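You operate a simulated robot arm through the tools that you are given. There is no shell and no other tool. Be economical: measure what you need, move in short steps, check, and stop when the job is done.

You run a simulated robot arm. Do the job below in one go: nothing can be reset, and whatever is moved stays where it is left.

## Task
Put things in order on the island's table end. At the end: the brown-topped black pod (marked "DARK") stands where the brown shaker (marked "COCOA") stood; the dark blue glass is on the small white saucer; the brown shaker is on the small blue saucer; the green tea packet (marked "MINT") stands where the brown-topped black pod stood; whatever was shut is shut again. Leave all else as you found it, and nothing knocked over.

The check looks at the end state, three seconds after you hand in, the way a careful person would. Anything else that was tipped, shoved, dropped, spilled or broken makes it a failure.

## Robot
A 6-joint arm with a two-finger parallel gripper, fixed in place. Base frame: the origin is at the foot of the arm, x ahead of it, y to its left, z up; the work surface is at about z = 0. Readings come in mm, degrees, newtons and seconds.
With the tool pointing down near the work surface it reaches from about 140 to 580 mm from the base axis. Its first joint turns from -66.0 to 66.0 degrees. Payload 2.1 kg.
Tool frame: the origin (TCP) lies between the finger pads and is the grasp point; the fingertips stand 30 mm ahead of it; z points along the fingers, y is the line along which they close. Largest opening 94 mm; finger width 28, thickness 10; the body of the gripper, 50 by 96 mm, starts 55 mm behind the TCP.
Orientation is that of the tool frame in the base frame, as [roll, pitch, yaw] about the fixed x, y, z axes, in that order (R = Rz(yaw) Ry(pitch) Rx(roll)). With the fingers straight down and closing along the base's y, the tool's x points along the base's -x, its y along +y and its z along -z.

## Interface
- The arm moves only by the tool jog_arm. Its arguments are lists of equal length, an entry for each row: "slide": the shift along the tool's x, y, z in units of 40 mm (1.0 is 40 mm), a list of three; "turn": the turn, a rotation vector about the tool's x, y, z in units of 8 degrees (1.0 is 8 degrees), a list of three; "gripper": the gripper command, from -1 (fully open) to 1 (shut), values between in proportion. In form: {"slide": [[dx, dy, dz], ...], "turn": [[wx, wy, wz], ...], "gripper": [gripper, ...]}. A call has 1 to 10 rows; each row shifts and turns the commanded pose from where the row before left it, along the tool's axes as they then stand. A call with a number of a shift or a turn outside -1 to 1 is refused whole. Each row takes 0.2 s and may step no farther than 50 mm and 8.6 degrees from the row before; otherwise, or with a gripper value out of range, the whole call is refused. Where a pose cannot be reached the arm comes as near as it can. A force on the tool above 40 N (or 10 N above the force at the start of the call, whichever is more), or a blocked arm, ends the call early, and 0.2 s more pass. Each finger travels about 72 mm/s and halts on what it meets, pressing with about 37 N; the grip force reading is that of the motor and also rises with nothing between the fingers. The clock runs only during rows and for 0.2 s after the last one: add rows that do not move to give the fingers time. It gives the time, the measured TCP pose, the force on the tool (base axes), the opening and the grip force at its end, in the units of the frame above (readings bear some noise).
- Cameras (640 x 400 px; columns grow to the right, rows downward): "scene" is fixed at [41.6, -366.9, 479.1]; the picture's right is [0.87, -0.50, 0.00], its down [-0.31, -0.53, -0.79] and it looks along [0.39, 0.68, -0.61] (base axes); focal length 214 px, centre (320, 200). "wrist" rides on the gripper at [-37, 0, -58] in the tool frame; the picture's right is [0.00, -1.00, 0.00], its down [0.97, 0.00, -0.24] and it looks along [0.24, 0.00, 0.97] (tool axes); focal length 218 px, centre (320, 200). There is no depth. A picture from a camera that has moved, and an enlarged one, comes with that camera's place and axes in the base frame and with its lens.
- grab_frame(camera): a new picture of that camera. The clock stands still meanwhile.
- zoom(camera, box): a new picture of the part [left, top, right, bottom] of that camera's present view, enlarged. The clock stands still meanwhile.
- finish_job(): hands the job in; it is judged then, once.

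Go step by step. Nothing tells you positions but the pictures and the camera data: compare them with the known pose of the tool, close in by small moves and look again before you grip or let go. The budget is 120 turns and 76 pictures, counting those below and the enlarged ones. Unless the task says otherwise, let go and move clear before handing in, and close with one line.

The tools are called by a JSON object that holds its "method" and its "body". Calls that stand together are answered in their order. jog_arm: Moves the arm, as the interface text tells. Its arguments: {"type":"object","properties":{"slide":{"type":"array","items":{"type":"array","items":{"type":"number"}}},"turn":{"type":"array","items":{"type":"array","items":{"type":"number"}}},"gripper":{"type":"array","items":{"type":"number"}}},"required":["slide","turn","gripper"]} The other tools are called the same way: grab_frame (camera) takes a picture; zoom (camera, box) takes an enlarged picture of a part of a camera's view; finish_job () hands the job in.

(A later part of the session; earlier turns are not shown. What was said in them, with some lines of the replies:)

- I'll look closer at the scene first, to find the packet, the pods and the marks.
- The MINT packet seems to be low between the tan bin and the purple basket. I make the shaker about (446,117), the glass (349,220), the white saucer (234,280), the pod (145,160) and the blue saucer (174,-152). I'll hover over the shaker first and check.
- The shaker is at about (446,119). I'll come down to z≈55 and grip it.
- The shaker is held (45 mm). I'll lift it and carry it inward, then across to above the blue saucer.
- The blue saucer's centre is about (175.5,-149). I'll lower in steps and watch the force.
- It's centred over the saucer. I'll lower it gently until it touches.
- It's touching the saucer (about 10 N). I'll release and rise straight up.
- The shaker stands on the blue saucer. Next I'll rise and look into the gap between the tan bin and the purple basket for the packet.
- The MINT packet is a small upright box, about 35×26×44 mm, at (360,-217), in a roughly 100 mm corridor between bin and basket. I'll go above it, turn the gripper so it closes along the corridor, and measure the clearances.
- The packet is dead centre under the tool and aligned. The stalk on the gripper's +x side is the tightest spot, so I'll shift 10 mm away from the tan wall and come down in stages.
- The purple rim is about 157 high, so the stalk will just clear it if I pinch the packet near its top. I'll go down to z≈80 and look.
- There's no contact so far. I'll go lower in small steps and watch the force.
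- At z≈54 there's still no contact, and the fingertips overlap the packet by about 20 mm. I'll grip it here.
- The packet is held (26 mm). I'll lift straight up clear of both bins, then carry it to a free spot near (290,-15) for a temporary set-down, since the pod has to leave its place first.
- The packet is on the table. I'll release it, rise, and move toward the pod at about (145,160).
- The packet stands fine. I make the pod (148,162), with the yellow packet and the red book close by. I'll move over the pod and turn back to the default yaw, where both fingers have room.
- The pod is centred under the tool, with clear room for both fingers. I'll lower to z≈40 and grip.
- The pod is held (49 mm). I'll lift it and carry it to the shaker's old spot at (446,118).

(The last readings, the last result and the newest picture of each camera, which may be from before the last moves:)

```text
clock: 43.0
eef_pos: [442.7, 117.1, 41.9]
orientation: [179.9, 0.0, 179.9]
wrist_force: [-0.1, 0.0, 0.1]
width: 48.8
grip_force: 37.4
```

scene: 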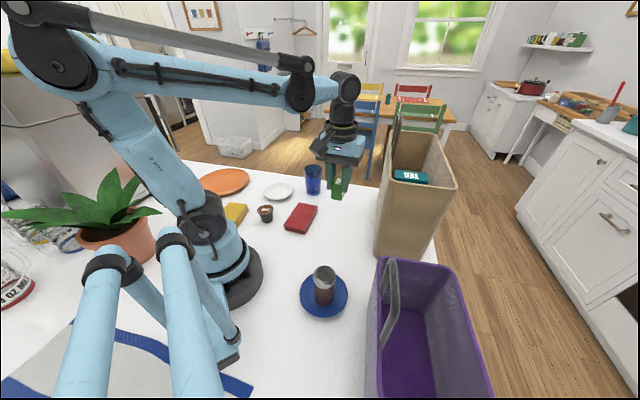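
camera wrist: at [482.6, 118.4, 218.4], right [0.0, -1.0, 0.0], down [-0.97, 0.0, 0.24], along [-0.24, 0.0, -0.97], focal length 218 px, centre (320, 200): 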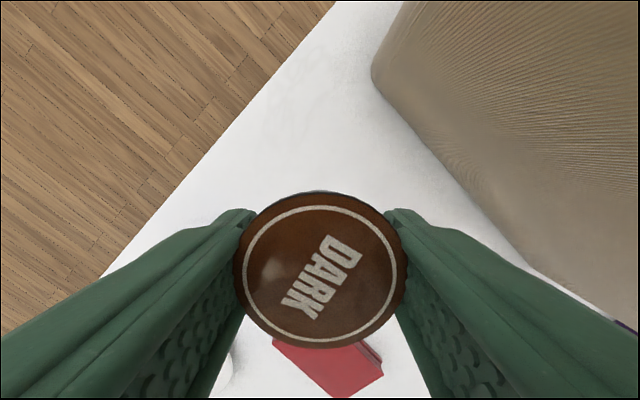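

{"method": "jog_arm", "body": {"slide": [[0, 0, 0.03], [0, 0, 0]], "turn": [[0, 0, 0], [0, 0, 0]], "gripper": [1, 1]}}

{"method": "zoom", "body": {"camera": "scene", "box": [310, 150, 390, 220]}}

```text
clock: 43.6
eef_pos: [444.3, 116.3, 40.6]
orientation: [179.9, 0.0, -179.9]
wrist_force: [0.1, 0.1, 13.0]
width: 48.8
grip_force: 37.4
```

```text
5.71 times, centred on (350, 185) of scene
camera zoom: at [41.6, -366.9, 479.1], right [0.87, -0.5, 0.0], down [-0.31, -0.53, -0.79], along [0.39, 0.68, -0.61], focal length 1226 px, centre (149, 286)
```

zoom: 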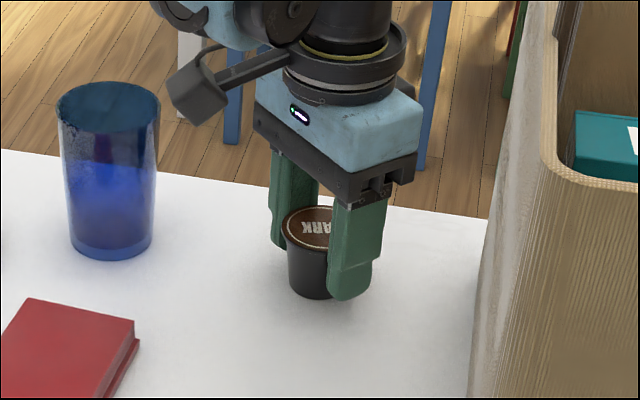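

It's touching. I'll release and rise.

{"method": "jog_arm", "body": {"slide": [[0, 0, 0], [0, 0, 0], [0, 0, 0], [0, 0, -0.6], [0, 0, -0.9], [0, 0, -0.9], [0, 0, -0.9], [0, 0, 0]], "turn": [[0, 0, 0], [0, 0, 0], [0, 0, 0], [0, 0, 0], [0, 0, 0], [0, 0, 0], [0, 0, 0], [0, 0, 0]], "gripper": [0, -0.4, -0.6, -0.6, -0.6, -0.6, -0.6, -1]}}

{"method": "grab_frame", "body": {"camera": "wrist"}}

{"method": "zoom", "body": {"camera": "scene", "box": [190, 150, 370, 260]}}

```text
clock: 45.4
eef_pos: [443.2, 118.0, 168.3]
orientation: [180.0, 0.0, -180.0]
wrist_force: [0.4, 0.3, -0.4]
width: 93.9
grip_force: 0.1
```

```text
36 pictures are left
camera wrist: at [479.6, 119.1, 227.8], right [0.0, -1.0, 0.0], down [-0.97, 0.0, 0.24], along [-0.24, 0.0, -0.97], focal length 218 px, centre (320, 200)
```

wrist: 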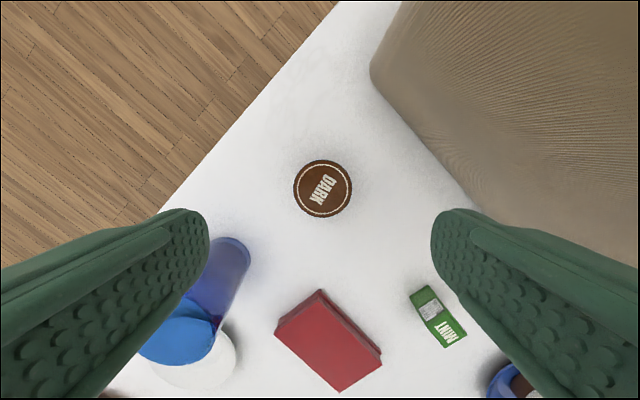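

```text
3.56 times, centred on (280, 205) of scene
camera zoom: at [41.6, -366.9, 479.1], right [0.87, -0.5, 0.0], down [-0.31, -0.53, -0.79], along [0.39, 0.68, -0.61], focal length 763 px, centre (462, 182)
```

zoom: 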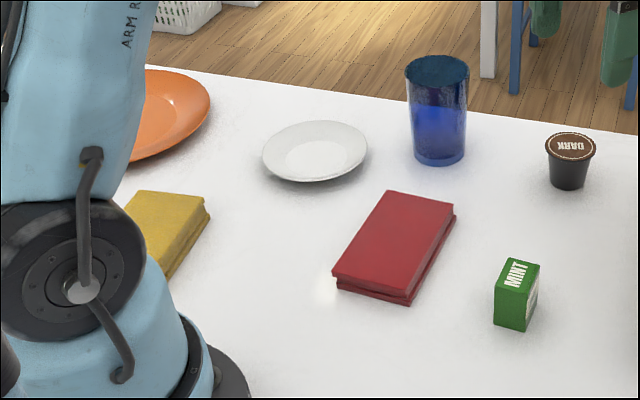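

The pod now stands exactly where the shaker was. Next I'll pick the MINT packet up again at about (298,-9), with the turned gripper.

{"method": "jog_arm", "body": {"slide": [[0.728, -0.633, 0], [0.728, -0.633, 0], [0.728, -0.633, 0], [0.728, -0.633, 0], [0.728, -0.633, 0], [0, 0, 0], [0, 0, 0], [0, 0, 0], [0, 0, 0], [0, 0, 0]], "turn": [[0, 0, 0], [0, 0, 0], [0, 0, 0], [0, 0, 0], [0, 0, 0], [0, 0, -0.988], [0, 0, -0.988], [0, 0, -0.988], [0, 0, -0.988], [0, 0, -0.988]], "gripper": [-0.6, -0.6, -0.6, -0.6, -0.6, -0.6, -0.6, -0.6, -0.6, -0.6]}}

{"method": "grab_frame", "body": {"camera": "wrist"}}

```text
clock: 47.6
eef_pos: [298.0, -9.7, 172.8]
orientation: [-180.0, 0.1, -140.5]
wrist_force: [0.1, -0.3, 0.3]
width: 75.4
grip_force: 0.1
```

```text
34 pictures are left
camera wrist: at [325.8, 14.5, 231.6], right [0.64, -0.77, 0.0], down [-0.75, -0.62, 0.24], along [-0.18, -0.15, -0.97], focal length 218 px, centre (320, 200)
```

wrist: 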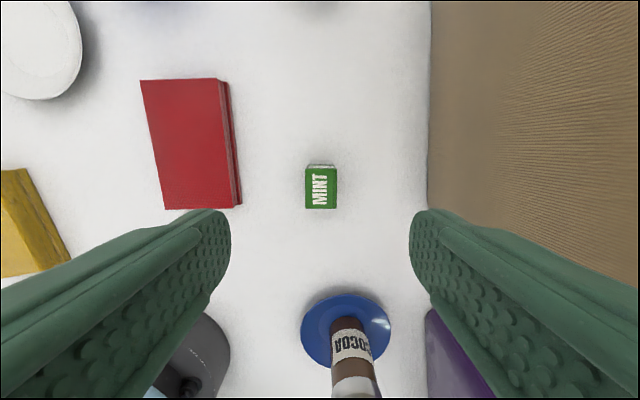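

{"method": "jog_arm", "body": {"slide": [[-0.03, 0, 0.9], [0, 0, 0.9], [0, 0, 0.9], [0, 0, 0.52], [0, 0, 0], [0, 0, 0], [0, 0, 0], [0, 0, 0], [0, 0, 0]], "turn": [[0, 0, 0], [0, 0, 0], [0, 0, 0], [0, 0, 0], [0, 0, 0], [0, 0, 0], [0, 0, 0], [0, 0, 0], [0, 0, 0]], "gripper": [-0.6, -0.6, -0.6, -0.6, -0.6, 0, 0.6, 1, 1]}}

{"method": "grab_frame", "body": {"camera": "wrist"}}

```text
clock: 49.6
eef_pos: [300.1, -8.3, 44.7]
orientation: [180.0, 0.1, -140.5]
wrist_force: [0.4, -0.3, -1.0]
width: 31.0
grip_force: 37.0
```

```text
33 pictures are left
camera wrist: at [329.0, 14.8, 103.4], right [0.64, -0.77, 0.0], down [-0.75, -0.62, 0.24], along [-0.18, -0.15, -0.97], focal length 218 px, centre (320, 200)
```

wrist: 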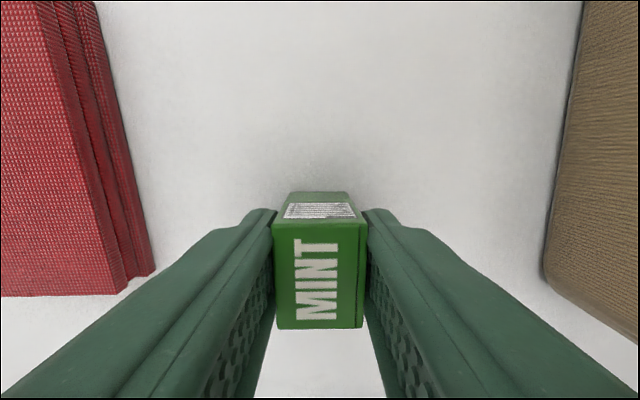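

{"method": "jog_arm", "body": {"slide": [[0, 0, 0], [0, 0, 0]], "turn": [[0, 0, 0], [0, 0, 0]], "gripper": [1, 1]}}

{"method": "zoom", "body": {"camera": "wrist", "box": [240, 160, 400, 360]}}

{"method": "zoom", "body": {"camera": "scene", "box": [300, 190, 370, 270]}}

```text
clock: 50.2
eef_pos: [300.6, -9.5, 45.4]
orientation: [179.9, 0.1, -140.5]
wrist_force: [-0.5, 0.5, -1.0]
width: 30.8
grip_force: 37.5
```

```text
2.00 times, centred on (320, 260) of wrist
camera zoom: at [329.1, 14.8, 103.4], right [0.64, -0.77, 0.0], down [-0.75, -0.62, 0.24], along [-0.18, -0.15, -0.97], focal length 436 px, centre (320, 80)
```

zoom: 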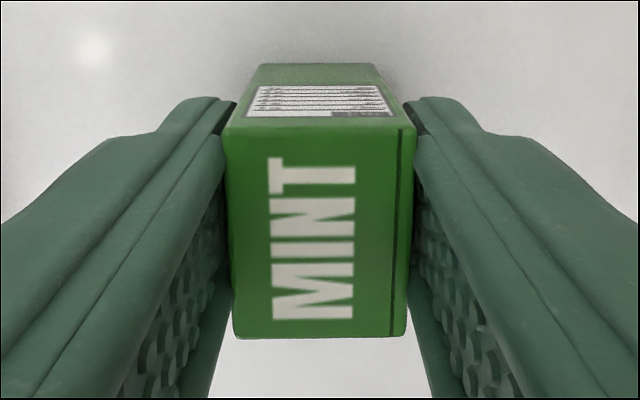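

```text
5.00 times, centred on (335, 230) of scene
camera zoom: at [41.6, -366.9, 479.1], right [0.87, -0.5, 0.0], down [-0.31, -0.53, -0.79], along [0.39, 0.68, -0.61], focal length 1072 px, centre (245, 50)
```

zoom: 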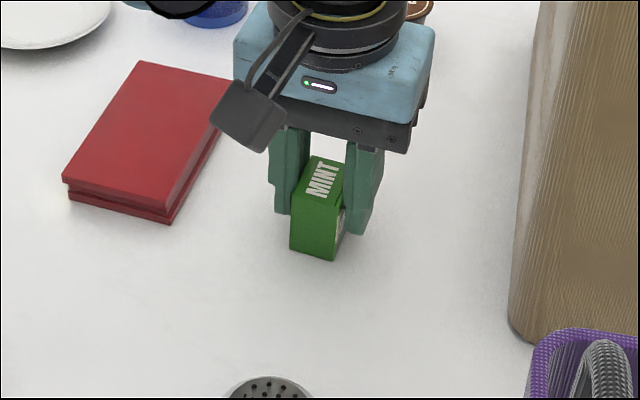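

The reading of 31 mm differs from the earlier 26 mm, so this grip low down isn't clean. I'll open, rise about 10 mm to the height that worked before, and grip again.

{"method": "jog_arm", "body": {"slide": [[0, 0, 0], [0, 0, 0], [0, 0, 0], [0, 0, 0]], "turn": [[0, 0, 0], [0, 0, 0], [0, 0, 0], [0, 0, 0]], "gripper": [0.2, -0.2, -0.4, -0.4]}}

{"method": "grab_frame", "body": {"camera": "wrist"}}

{"method": "zoom", "body": {"camera": "scene", "box": [310, 200, 360, 260]}}

```text
clock: 51.2
eef_pos: [300.2, -8.1, 45.2]
orientation: [-179.9, 0.1, -140.5]
wrist_force: [-0.6, 0.1, 0.9]
width: 65.8
grip_force: 0.1
```

```text
30 pictures are left
camera wrist: at [329.1, 14.8, 103.4], right [0.64, -0.77, 0.0], down [-0.75, -0.62, 0.24], along [-0.18, -0.15, -0.97], focal length 218 px, centre (320, 200)
```

wrist: 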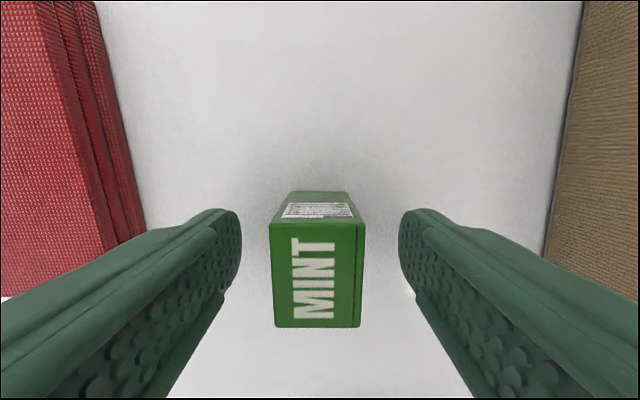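

```text
6.67 times, centred on (335, 230) of scene
camera zoom: at [41.6, -366.9, 479.1], right [0.87, -0.5, 0.0], down [-0.31, -0.53, -0.79], along [0.39, 0.68, -0.61], focal length 1430 px, centre (220, 0)
```

zoom: 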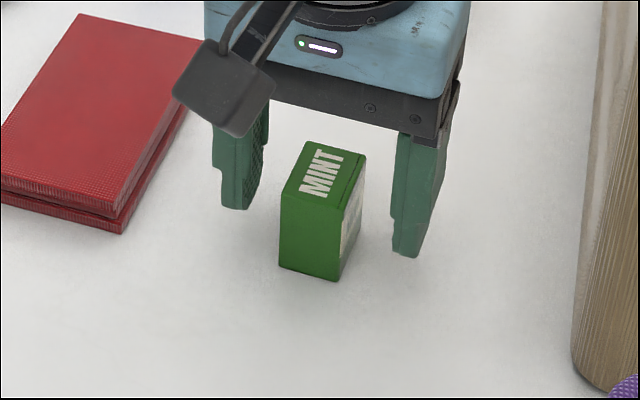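

{"method": "jog_arm", "body": {"slide": [[0.07, 0, -0.24], [0, 0, 0], [0, 0, 0], [0, 0, 0], [0, 0, 0]], "turn": [[0, 0, 0], [0, 0, 0], [0, 0, 0], [0, 0, 0], [0, 0, 0]], "gripper": [-0.4, 0.2, 0.7, 1, 1]}}

{"method": "zoom", "body": {"camera": "scene", "box": [310, 200, 360, 260]}}

```text
clock: 52.4
eef_pos: [297.8, -8.8, 54.3]
orientation: [180.0, 0.1, -140.5]
wrist_force: [-0.1, -0.4, -1.1]
width: 26.1
grip_force: 37.1
```

```text
6.67 times, centred on (335, 230) of scene
camera zoom: at [41.6, -366.9, 479.1], right [0.87, -0.5, 0.0], down [-0.31, -0.53, -0.79], along [0.39, 0.68, -0.61], focal length 1430 px, centre (220, 0)
```

zoom: 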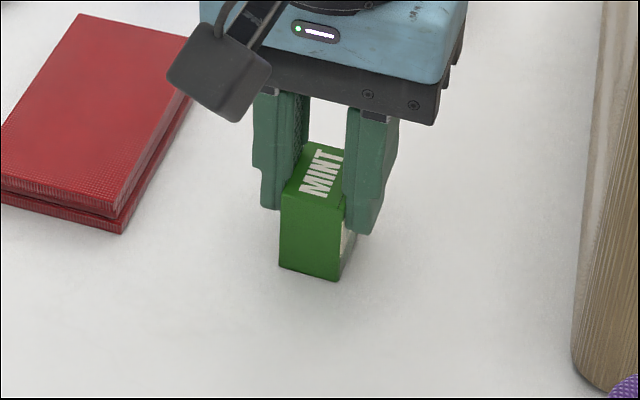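

That's a clean grip now (26 mm). I'll lift and carry it to the pod's old spot at (150,162).

{"method": "jog_arm", "body": {"slide": [[0, 0, -0.6], [0, 0, -0.9], [0, 0, -0.9], [0.012, 0.939, 0], [0.012, 0.939, 0], [0.012, 0.939, 0], [0.012, 0.939, 0], [0.012, 0.939, 0], [0.012, 0.939, 0], [0, 0, 0]], "turn": [[0, 0, 0], [0, 0, 0], [0, 0, 0], [0, 0, 0], [0, 0, 0], [0, 0, 0], [0, 0, 0], [0, 0, 0], [0, 0, 0], [0, 0, 0]], "gripper": [1, 1, 1, 1, 1, 1, 1, 1, 1, 1]}}

{"method": "grab_frame", "body": {"camera": "wrist"}}

{"method": "zoom", "body": {"camera": "scene", "box": [190, 150, 370, 260]}}

```text
clock: 54.6
eef_pos: [151.6, 164.1, 150.9]
orientation: [-180.0, 0.2, -140.6]
wrist_force: [0.6, -0.1, 0.0]
width: 26.3
grip_force: 36.8
```

```text
27 pictures are left
camera wrist: at [179.9, 186.8, 208.7], right [0.64, -0.77, 0.0], down [-0.75, -0.62, 0.24], along [-0.18, -0.15, -0.97], focal length 218 px, centre (320, 200)
```

wrist: 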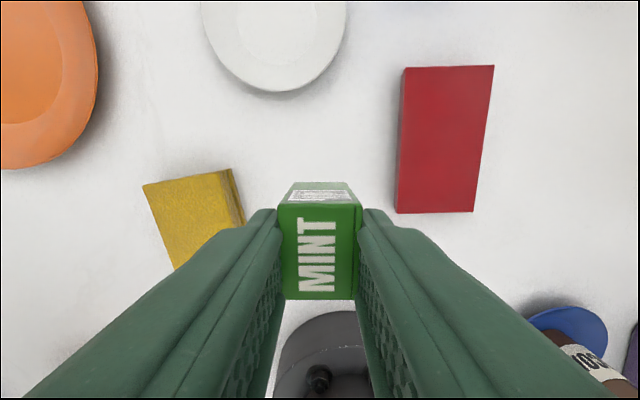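

```text
3.56 times, centred on (280, 205) of scene
camera zoom: at [41.6, -366.9, 479.1], right [0.87, -0.5, 0.0], down [-0.31, -0.53, -0.79], along [0.39, 0.68, -0.61], focal length 763 px, centre (462, 182)
```

zoom: 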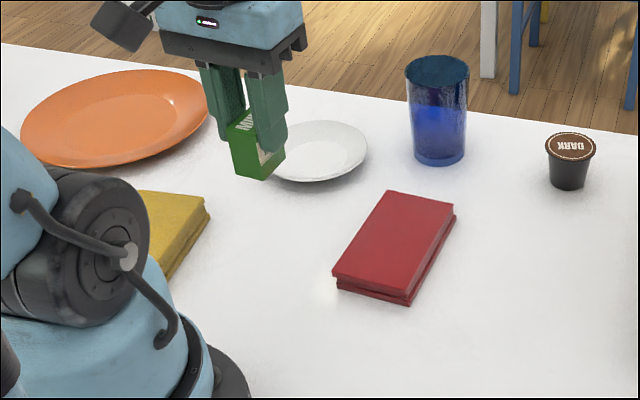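

{"method": "jog_arm", "body": {"slide": [[0, 0, 0.8], [0, 0, 0.8], [0, 0, 0.7], [0, 0, 0]], "turn": [[0, 0, 0], [0, 0, 0], [0, 0, 0], [0, 0, 0]], "gripper": [1, 1, 1, 1]}}

{"method": "zoom", "body": {"camera": "scene", "box": [190, 150, 370, 260]}}

{"method": "jog_arm", "body": {"slide": [[0, 0, 0.05], [0, 0, 0]], "turn": [[0, 0, 0], [0, 0, 0]], "gripper": [1, 1]}}

```text
clock: 55.6
eef_pos: [147.8, 162.5, 57.4]
orientation: [179.9, 0.0, -140.5]
wrist_force: [0.2, -0.8, -0.8]
width: 26.3
grip_force: 36.7
```

```text
3.56 times, centred on (280, 205) of scene
camera zoom: at [41.6, -366.9, 479.1], right [0.87, -0.5, 0.0], down [-0.31, -0.53, -0.79], along [0.39, 0.68, -0.61], focal length 763 px, centre (462, 182)
```

zoom: 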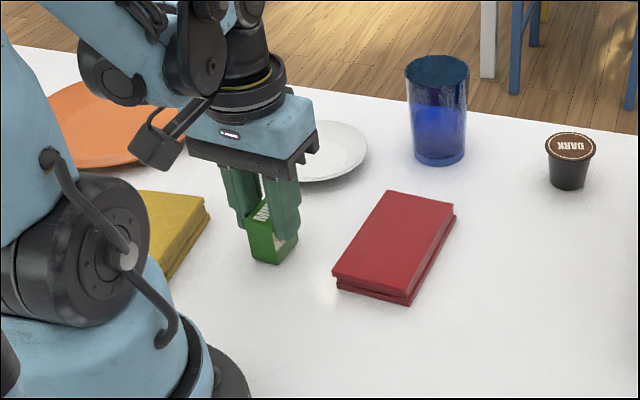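

```text
clock: 56.2
eef_pos: [150.1, 163.2, 55.6]
orientation: [-179.9, 0.1, -140.5]
wrist_force: [0.1, 0.4, 0.8]
width: 26.4
grip_force: 37.0
```

{"method": "jog_arm", "body": {"slide": [[0, 0, 0.03], [0, 0, 0]], "turn": [[0, 0, 0], [0, 0, 0]], "gripper": [1, 1]}}

{"method": "jog_arm", "body": {"slide": [[0, 0, 0.025], [0, 0, 0]], "turn": [[0, 0, 0], [0, 0, 0]], "gripper": [1, 1]}}

```text
clock: 56.8
eef_pos: [150.3, 162.9, 53.9]
orientation: [180.0, 0.0, -140.5]
wrist_force: [-2.2, 0.0, 11.8]
width: 26.3
grip_force: 37.0
```

```text
clock: 57.4
eef_pos: [150.7, 162.4, 53.9]
orientation: [179.9, 0.1, -140.5]
wrist_force: [-6.9, 2.4, 34.1]
width: 26.0
grip_force: 37.3
```

It's firmly on the table. I'll ease up 1 mm, release narrowly and rise.

{"method": "jog_arm", "body": {"slide": [[0, 0, -0.025], [0, 0, 0], [0, 0, 0], [0, 0, 0], [0, 0, -0.6], [0, 0, -0.9], [0, 0, -0.9], [0, 0, -0.9], [0, 0, 0]], "turn": [[0, 0, 0], [0, 0, 0], [0, 0, 0], [0, 0, 0], [0, 0, 0], [0, 0, 0], [0, 0, 0], [0, 0, 0], [0, 0, 0]], "gripper": [1, 0.4, 0, -0.1, -0.1, -0.1, -0.1, -0.1, -0.1]}}

{"method": "zoom", "body": {"camera": "scene", "box": [190, 150, 370, 260]}}

{"method": "grab_frame", "body": {"camera": "wrist"}}

```text
clock: 59.4
eef_pos: [149.9, 160.7, 189.1]
orientation: [-180.0, 0.1, -140.5]
wrist_force: [-0.2, -0.2, 0.2]
width: 51.9
grip_force: 0.0
```

```text
3.56 times, centred on (280, 205) of scene
camera zoom: at [41.6, -366.9, 479.1], right [0.87, -0.5, 0.0], down [-0.31, -0.53, -0.79], along [0.39, 0.68, -0.61], focal length 763 px, centre (462, 182)
```

zoom: 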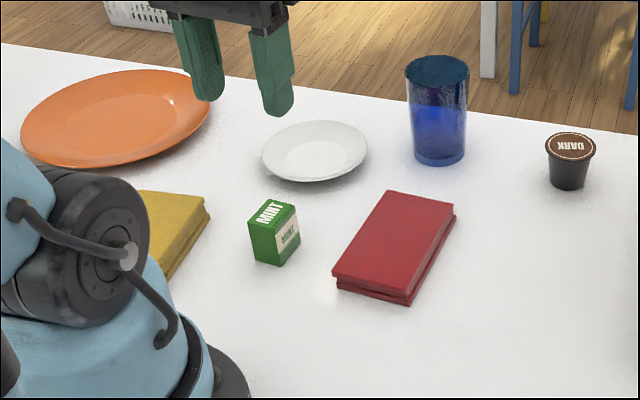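

```text
23 pictures are left
camera wrist: at [178.2, 185.4, 246.4], right [0.64, -0.77, 0.0], down [-0.75, -0.62, 0.24], along [-0.18, -0.15, -0.97], focal length 218 px, centre (320, 200)
```

wrist: 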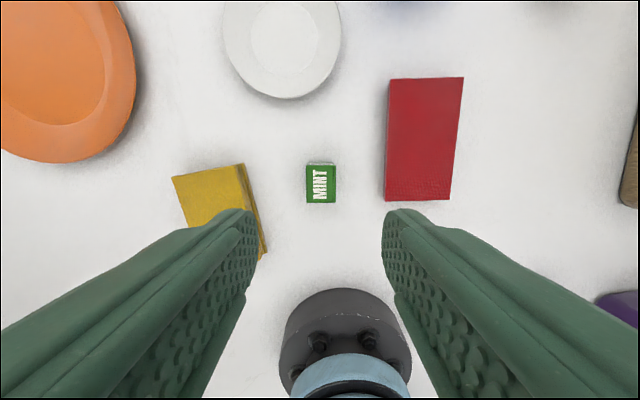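

MINT now stands where the pod was. I'll go over the glass at about (350,221).

{"method": "jog_arm", "body": {"slide": [[-0.795, -0.34, 0], [-0.795, -0.34, 0], [-0.795, -0.34, 0], [-0.795, -0.34, 0], [-0.795, -0.34, 0], [-0.795, -0.34, 0], [0, 0, 0]], "turn": [[0, 0, 0], [0, 0, 0], [0, 0, 0], [0, 0, 0], [0, 0, 0], [0, 0, 0], [0, 0, 0]], "gripper": [-0.1, -0.1, -0.1, -0.4, -0.8, -1, -1]}}

{"method": "grab_frame", "body": {"camera": "wrist"}}

```text
clock: 61.0
eef_pos: [350.2, 222.8, 186.5]
orientation: [-179.9, 0.2, -140.5]
wrist_force: [-1.1, -0.7, 0.0]
width: 94.0
grip_force: 0.2
```

```text
22 pictures are left
camera wrist: at [379.9, 245.8, 244.4], right [0.64, -0.77, 0.0], down [-0.75, -0.62, 0.24], along [-0.18, -0.15, -0.97], focal length 218 px, centre (320, 200)
```

wrist: 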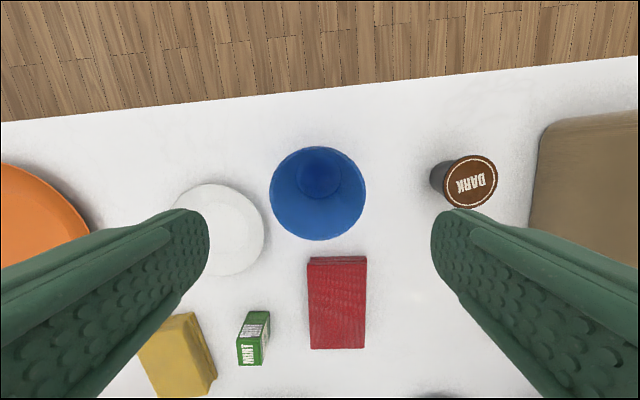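

The glass is empty and sits 8 mm off in tool x. I'll correct that, lower to z≈65 and grip.

{"method": "jog_arm", "body": {"slide": [[-0.21, 0.03, 0], [0, 0, 0.8], [0, 0, 0.8], [0, 0, 0.8], [0, 0, 0.63], [0, 0, 0]], "turn": [[0, 0, 0], [0, 0, 0], [0, 0, 0], [0, 0, 0], [0, 0, 0], [0, 0, 0]], "gripper": [-1, -1, -1, -1, -1, -1]}}

{"method": "grab_frame", "body": {"camera": "wrist"}}

{"method": "zoom", "body": {"camera": "scene", "box": [260, 120, 380, 220]}}

```text
clock: 62.4
eef_pos: [358.5, 226.7, 67.8]
orientation: [179.9, 0.1, -140.5]
wrist_force: [0.2, 0.0, 0.4]
width: 93.9
grip_force: 0.0
```

```text
21 pictures are left
camera wrist: at [387.3, 250.5, 125.2], right [0.64, -0.77, 0.0], down [-0.75, -0.62, 0.24], along [-0.18, -0.15, -0.97], focal length 218 px, centre (320, 200)
```

wrist: 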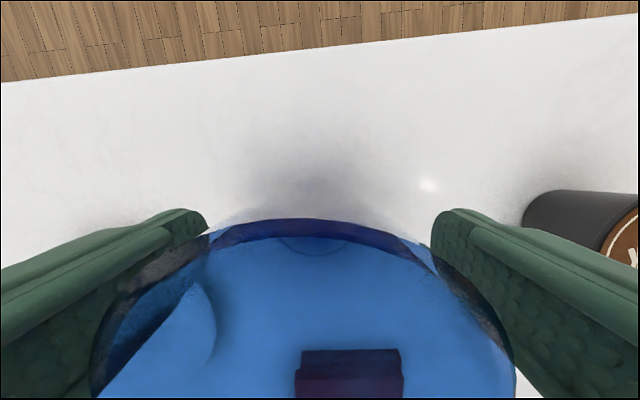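

```text
4.00 times, centred on (320, 170) of scene
camera zoom: at [41.6, -366.9, 479.1], right [0.87, -0.5, 0.0], down [-0.31, -0.53, -0.79], along [0.39, 0.68, -0.61], focal length 858 px, centre (320, 320)
```

zoom: 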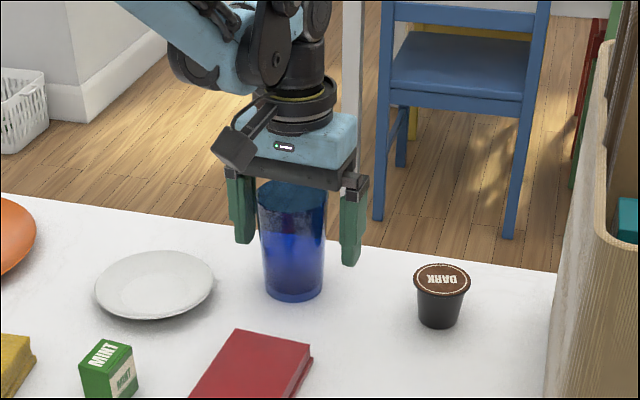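

{"method": "jog_arm", "body": {"slide": [[0, 0.03, 0], [0, 0, 0], [0, 0, 0], [0, 0, 0], [0, 0, 0]], "turn": [[0, 0, 0], [0, 0, 0], [0, 0, 0], [0, 0, 0], [0, 0, 0]], "gripper": [-0.7, -0.5, -0.3, 0.2, 0.4]}}

{"method": "jog_arm", "body": {"slide": [[0, 0, -0.1], [0, 0, 0]], "turn": [[0, 0, 0], [0, 0, 0]], "gripper": [1, 1]}}

{"method": "zoom", "body": {"camera": "scene", "box": [260, 120, 380, 220]}}

```text
clock: 63.6
eef_pos: [357.1, 227.8, 66.7]
orientation: [-180.0, 0.0, -140.6]
wrist_force: [-0.4, 0.1, 1.1]
width: 67.3
grip_force: 36.2
```

```text
clock: 64.2
eef_pos: [356.3, 228.4, 70.9]
orientation: [-179.9, 0.1, -140.5]
wrist_force: [0.1, -0.1, -2.3]
width: 66.8
grip_force: 37.0
```

```text
4.00 times, centred on (320, 170) of scene
camera zoom: at [41.6, -366.9, 479.1], right [0.87, -0.5, 0.0], down [-0.31, -0.53, -0.79], along [0.39, 0.68, -0.61], focal length 858 px, centre (320, 320)
```

zoom: 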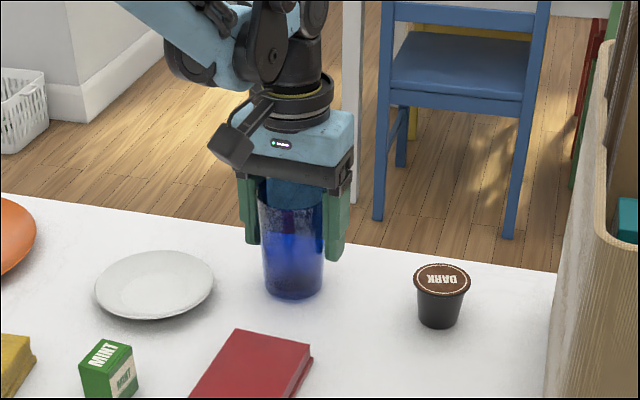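

The glass is held. I'll lift 40 mm and move over the white saucer at (234,280).

{"method": "jog_arm", "body": {"slide": [[0, 0, -0.5], [0, 0, -0.5], [0.301, 0.586, 0], [0.301, 0.586, 0], [0.301, 0.586, 0], [0.301, 0.586, 0], [0.301, 0.586, 0], [0, 0, 0], [0, 0, 0]], "turn": [[0, 0, 0], [0, 0, 0], [0, 0, 0], [0, 0, 0], [0, 0, 0], [0, 0, 0], [0, 0, 0], [0, 0, 0], [0, 0, 0]], "gripper": [1, 1, 1, 1, 1, 1, 1, 1, 1]}}

{"method": "zoom", "body": {"camera": "scene", "box": [210, 120, 330, 220]}}

{"method": "grab_frame", "body": {"camera": "wrist"}}

```text
clock: 66.2
eef_pos: [235.2, 282.8, 110.4]
orientation: [-180.0, 0.1, -140.6]
wrist_force: [0.7, 1.3, -1.6]
width: 66.8
grip_force: 36.8
```

```text
4.00 times, centred on (270, 170) of scene
camera zoom: at [41.6, -366.9, 479.1], right [0.87, -0.5, 0.0], down [-0.31, -0.53, -0.79], along [0.39, 0.68, -0.61], focal length 858 px, centre (520, 320)
```

zoom: 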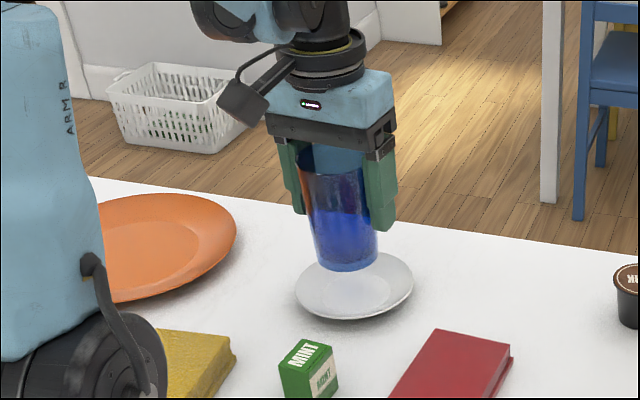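

```text
17 pictures are left
camera wrist: at [264.3, 305.9, 167.8], right [0.64, -0.77, 0.0], down [-0.75, -0.62, 0.24], along [-0.18, -0.15, -0.97], focal length 218 px, centre (320, 200)
```

wrist: 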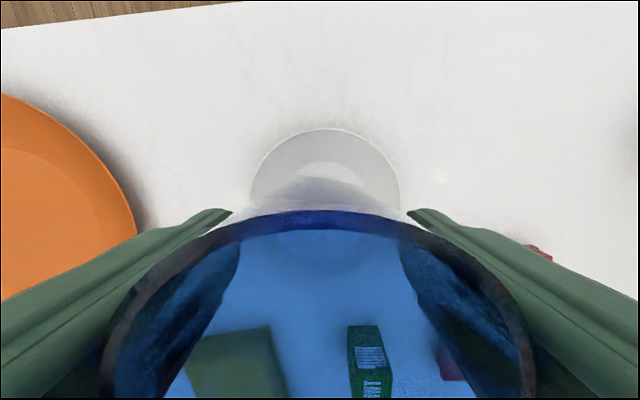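

I'll shift slightly toward -y, lower it closer to the saucer, and compare directly in the pictures.

{"method": "jog_arm", "body": {"slide": [[0, -0.08, 0.3], [0, 0, 0.3], [0, 0, 0]], "turn": [[0, 0, 0], [0, 0, 0], [0, 0, 0]], "gripper": [1, 1, 1]}}

{"method": "zoom", "body": {"camera": "scene", "box": [240, 150, 320, 210]}}

{"method": "zoom", "body": {"camera": "wrist", "box": [200, 100, 440, 300]}}

```text
clock: 67.0
eef_pos: [236.5, 280.5, 83.2]
orientation: [-180.0, 0.1, -140.5]
wrist_force: [-0.2, -1.1, -1.8]
width: 66.9
grip_force: 36.8
```

```text
6.67 times, centred on (280, 180) of scene
camera zoom: at [41.6, -366.9, 479.1], right [0.87, -0.5, 0.0], down [-0.31, -0.53, -0.79], along [0.39, 0.68, -0.61], focal length 1430 px, centre (587, 333)
```

zoom: 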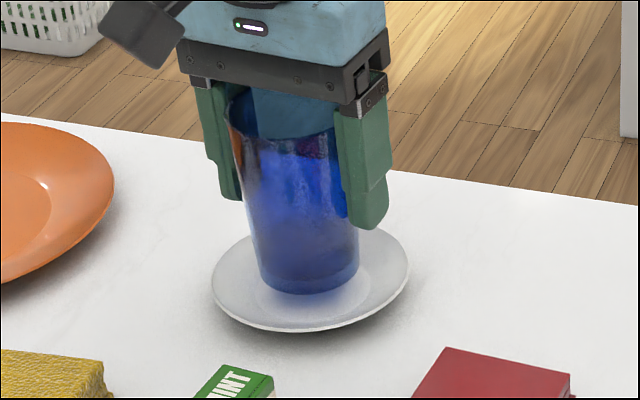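

```text
2.00 times, centred on (320, 200) of wrist
camera zoom: at [265.5, 302.7, 142.2], right [0.64, -0.77, 0.0], down [-0.75, -0.62, 0.24], along [-0.18, -0.15, -0.97], focal length 436 px, centre (320, 200)
```

zoom: 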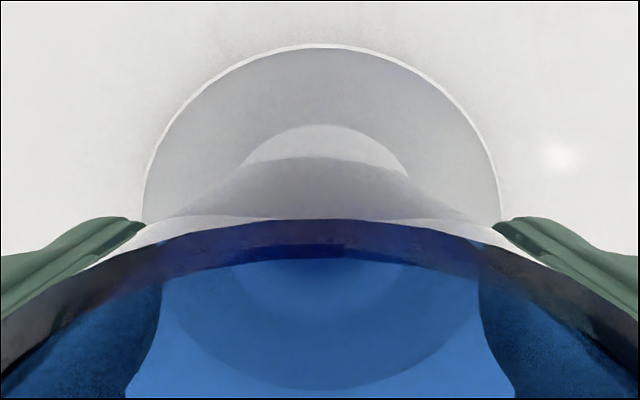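

The glass is upright and centred over the saucer as far as both views agree. I'll lower it in small steps.

{"method": "jog_arm", "body": {"slide": [[0, 0, 0.15], [0, 0, 0.1], [0, 0, 0]], "turn": [[0, 0, 0], [0, 0, 0], [0, 0, 0]], "gripper": [1, 1, 1]}}

{"method": "zoom", "body": {"camera": "scene", "box": [240, 150, 320, 210]}}

```text
clock: 67.8
eef_pos: [237.5, 278.4, 74.3]
orientation: [-180.0, 0.0, -140.6]
wrist_force: [0.3, 0.3, -1.9]
width: 66.9
grip_force: 37.3
```

```text
6.67 times, centred on (280, 180) of scene
camera zoom: at [41.6, -366.9, 479.1], right [0.87, -0.5, 0.0], down [-0.31, -0.53, -0.79], along [0.39, 0.68, -0.61], focal length 1430 px, centre (587, 333)
```

zoom: 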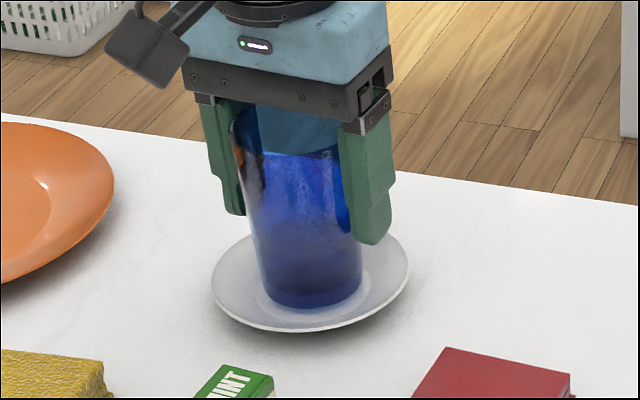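

{"method": "jog_arm", "body": {"slide": [[-0.05, 0, 0.05], [0, 0, 0.05], [0, 0, 0]], "turn": [[0, 0, 0], [0, 0, 0], [0, 0, 0]], "gripper": [1, 1, 1]}}

{"method": "jog_arm", "body": {"slide": [[0, 0, 0.03], [0, 0, 0]], "turn": [[0, 0, 0], [0, 0, 0]], "gripper": [1, 1]}}

```text
clock: 68.6
eef_pos: [238.2, 278.2, 71.1]
orientation: [-180.0, 0.2, -140.5]
wrist_force: [-0.2, -0.5, 1.7]
width: 67.0
grip_force: 37.0
```

```text
clock: 69.2
eef_pos: [238.7, 278.2, 71.0]
orientation: [-180.0, 0.0, -140.5]
wrist_force: [-4.3, -1.5, 14.0]
width: 66.7
grip_force: 37.1
```

Contact came a bit early and with a sideways push toward -x,-y, so the base is on the slope of the saucer. I'll lift 3 mm, shift 4 mm that way and touch down again.

{"method": "jog_arm", "body": {"slide": [[0, 0, -0.1], [0.1, 0, 0], [0, 0, 0.08], [0, 0, 0]], "turn": [[0, 0, 0], [0, 0, 0], [0, 0, 0], [0, 0, 0]], "gripper": [1, 1, 1, 1]}}

{"method": "jog_arm", "body": {"slide": [[0, 0, 0.03], [0, 0, 0]], "turn": [[0, 0, 0], [0, 0, 0]], "gripper": [1, 1]}}

```text
clock: 70.2
eef_pos: [234.5, 274.9, 70.4]
orientation: [-180.0, 0.1, -140.5]
wrist_force: [0.1, -0.8, 6.3]
width: 66.3
grip_force: 37.2
```

```text
clock: 70.8
eef_pos: [233.4, 275.8, 69.1]
orientation: [-180.0, -0.1, -140.5]
wrist_force: [-1.2, -2.7, 16.3]
width: 66.1
grip_force: 36.5
```

{"method": "zoom", "body": {"camera": "scene", "box": [250, 160, 310, 205]}}

{"method": "zoom", "body": {"camera": "wrist", "box": [200, 100, 440, 300]}}

```text
8.89 times, centred on (280, 182) of scene
camera zoom: at [41.6, -366.9, 479.1], right [0.87, -0.5, 0.0], down [-0.31, -0.53, -0.79], along [0.39, 0.68, -0.61], focal length 1906 px, centre (676, 356)
```

zoom: 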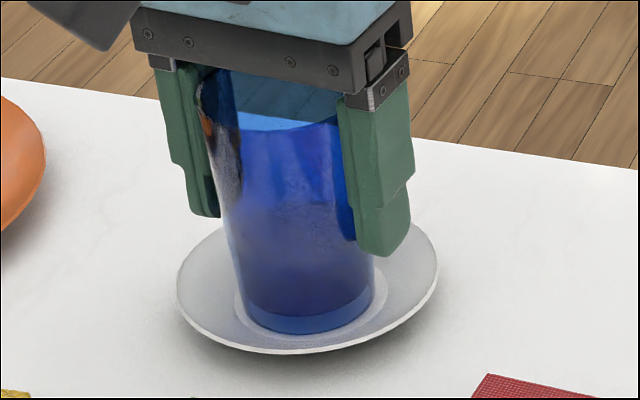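

```text
2.00 times, centred on (320, 200) of wrist
camera zoom: at [262.1, 298.9, 126.8], right [0.64, -0.77, 0.0], down [-0.75, -0.62, 0.24], along [-0.19, -0.15, -0.97], focal length 436 px, centre (320, 200)
```

zoom: 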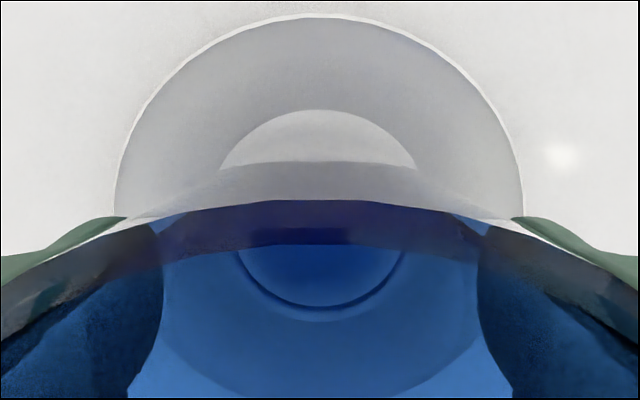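

The base sits inside the saucer's well ring, centred. I'll release slowly and rise.

{"method": "jog_arm", "body": {"slide": [[0, 0, -0.015], [0, 0, 0], [0, 0, 0], [0, 0, 0], [0, 0, 0], [0, 0, 0]], "turn": [[0, 0, 0], [0, 0, 0], [0, 0, 0], [0, 0, 0], [0, 0, 0], [0, 0, 0]], "gripper": [-0.3, -0.45, -0.6, -0.8, -1, -1]}}

{"method": "jog_arm", "body": {"slide": [[0, 0, -0.5], [0, 0, -0.9], [0, 0, -0.9], [0, 0, -0.9], [0, 0, -0.9], [0, 0, 0]], "turn": [[0, 0, 0], [0, 0, 0], [0, 0, 0], [0, 0, 0], [0, 0, 0], [0, 0, 0]], "gripper": [-1, -1, -1, -1, -1, -1]}}

{"method": "grab_frame", "body": {"camera": "scene"}}

{"method": "zoom", "body": {"camera": "scene", "box": [190, 150, 370, 260]}}

{"method": "grab_frame", "body": {"camera": "wrist"}}

```text
clock: 72.2
eef_pos: [235.5, 276.2, 70.3]
orientation: [-179.9, 0.1, -140.5]
wrist_force: [-0.4, 0.3, 1.0]
width: 93.9
grip_force: 0.0
```

```text
clock: 73.6
eef_pos: [235.5, 278.2, 233.1]
orientation: [-180.0, 0.1, -140.4]
wrist_force: [0.1, 0.2, -0.4]
width: 94.1
grip_force: 0.0
```

```text
11 pictures are left
```

scene: 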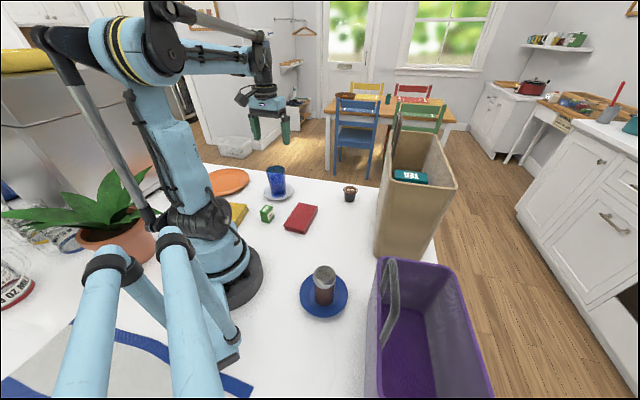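

```text
3.56 times, centred on (280, 205) of scene
camera zoom: at [41.6, -366.9, 479.1], right [0.87, -0.5, 0.0], down [-0.31, -0.53, -0.79], along [0.39, 0.68, -0.61], focal length 763 px, centre (462, 182)
```

zoom: 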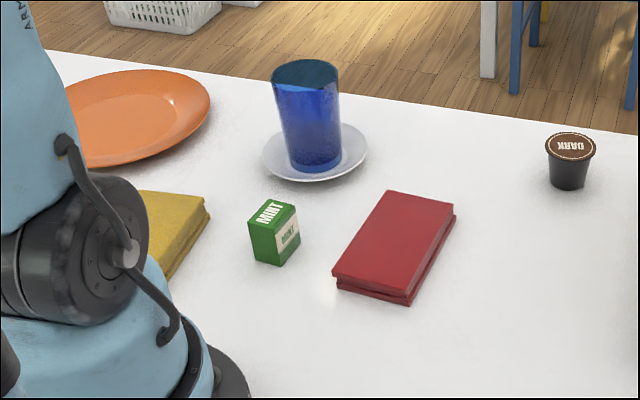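

```text
9 pictures are left
camera wrist: at [264.9, 301.1, 291.7], right [0.64, -0.77, 0.0], down [-0.75, -0.62, 0.24], along [-0.18, -0.15, -0.97], focal length 218 px, centre (320, 200)
```

wrist: 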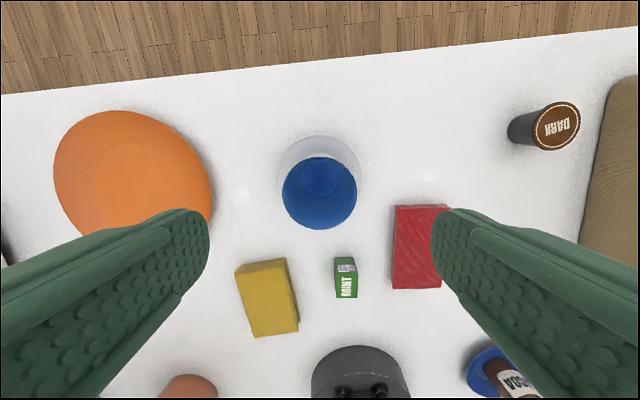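

All four pieces stand where they should, the bins and the rest haven't moved, nothing was opened, and the arm is clear. Handing in.

{"method": "finish_job", "body": {}}

```text
The job is handed in.
```

The job is handed in: the DARK pod is in the shaker's old spot, the glass is on the white saucer, the COCOA shaker is on the blue saucer, and the MINT packet is in the pod's old spot; I opened nothing, and in the last pictures nothing else had moved or fallen.
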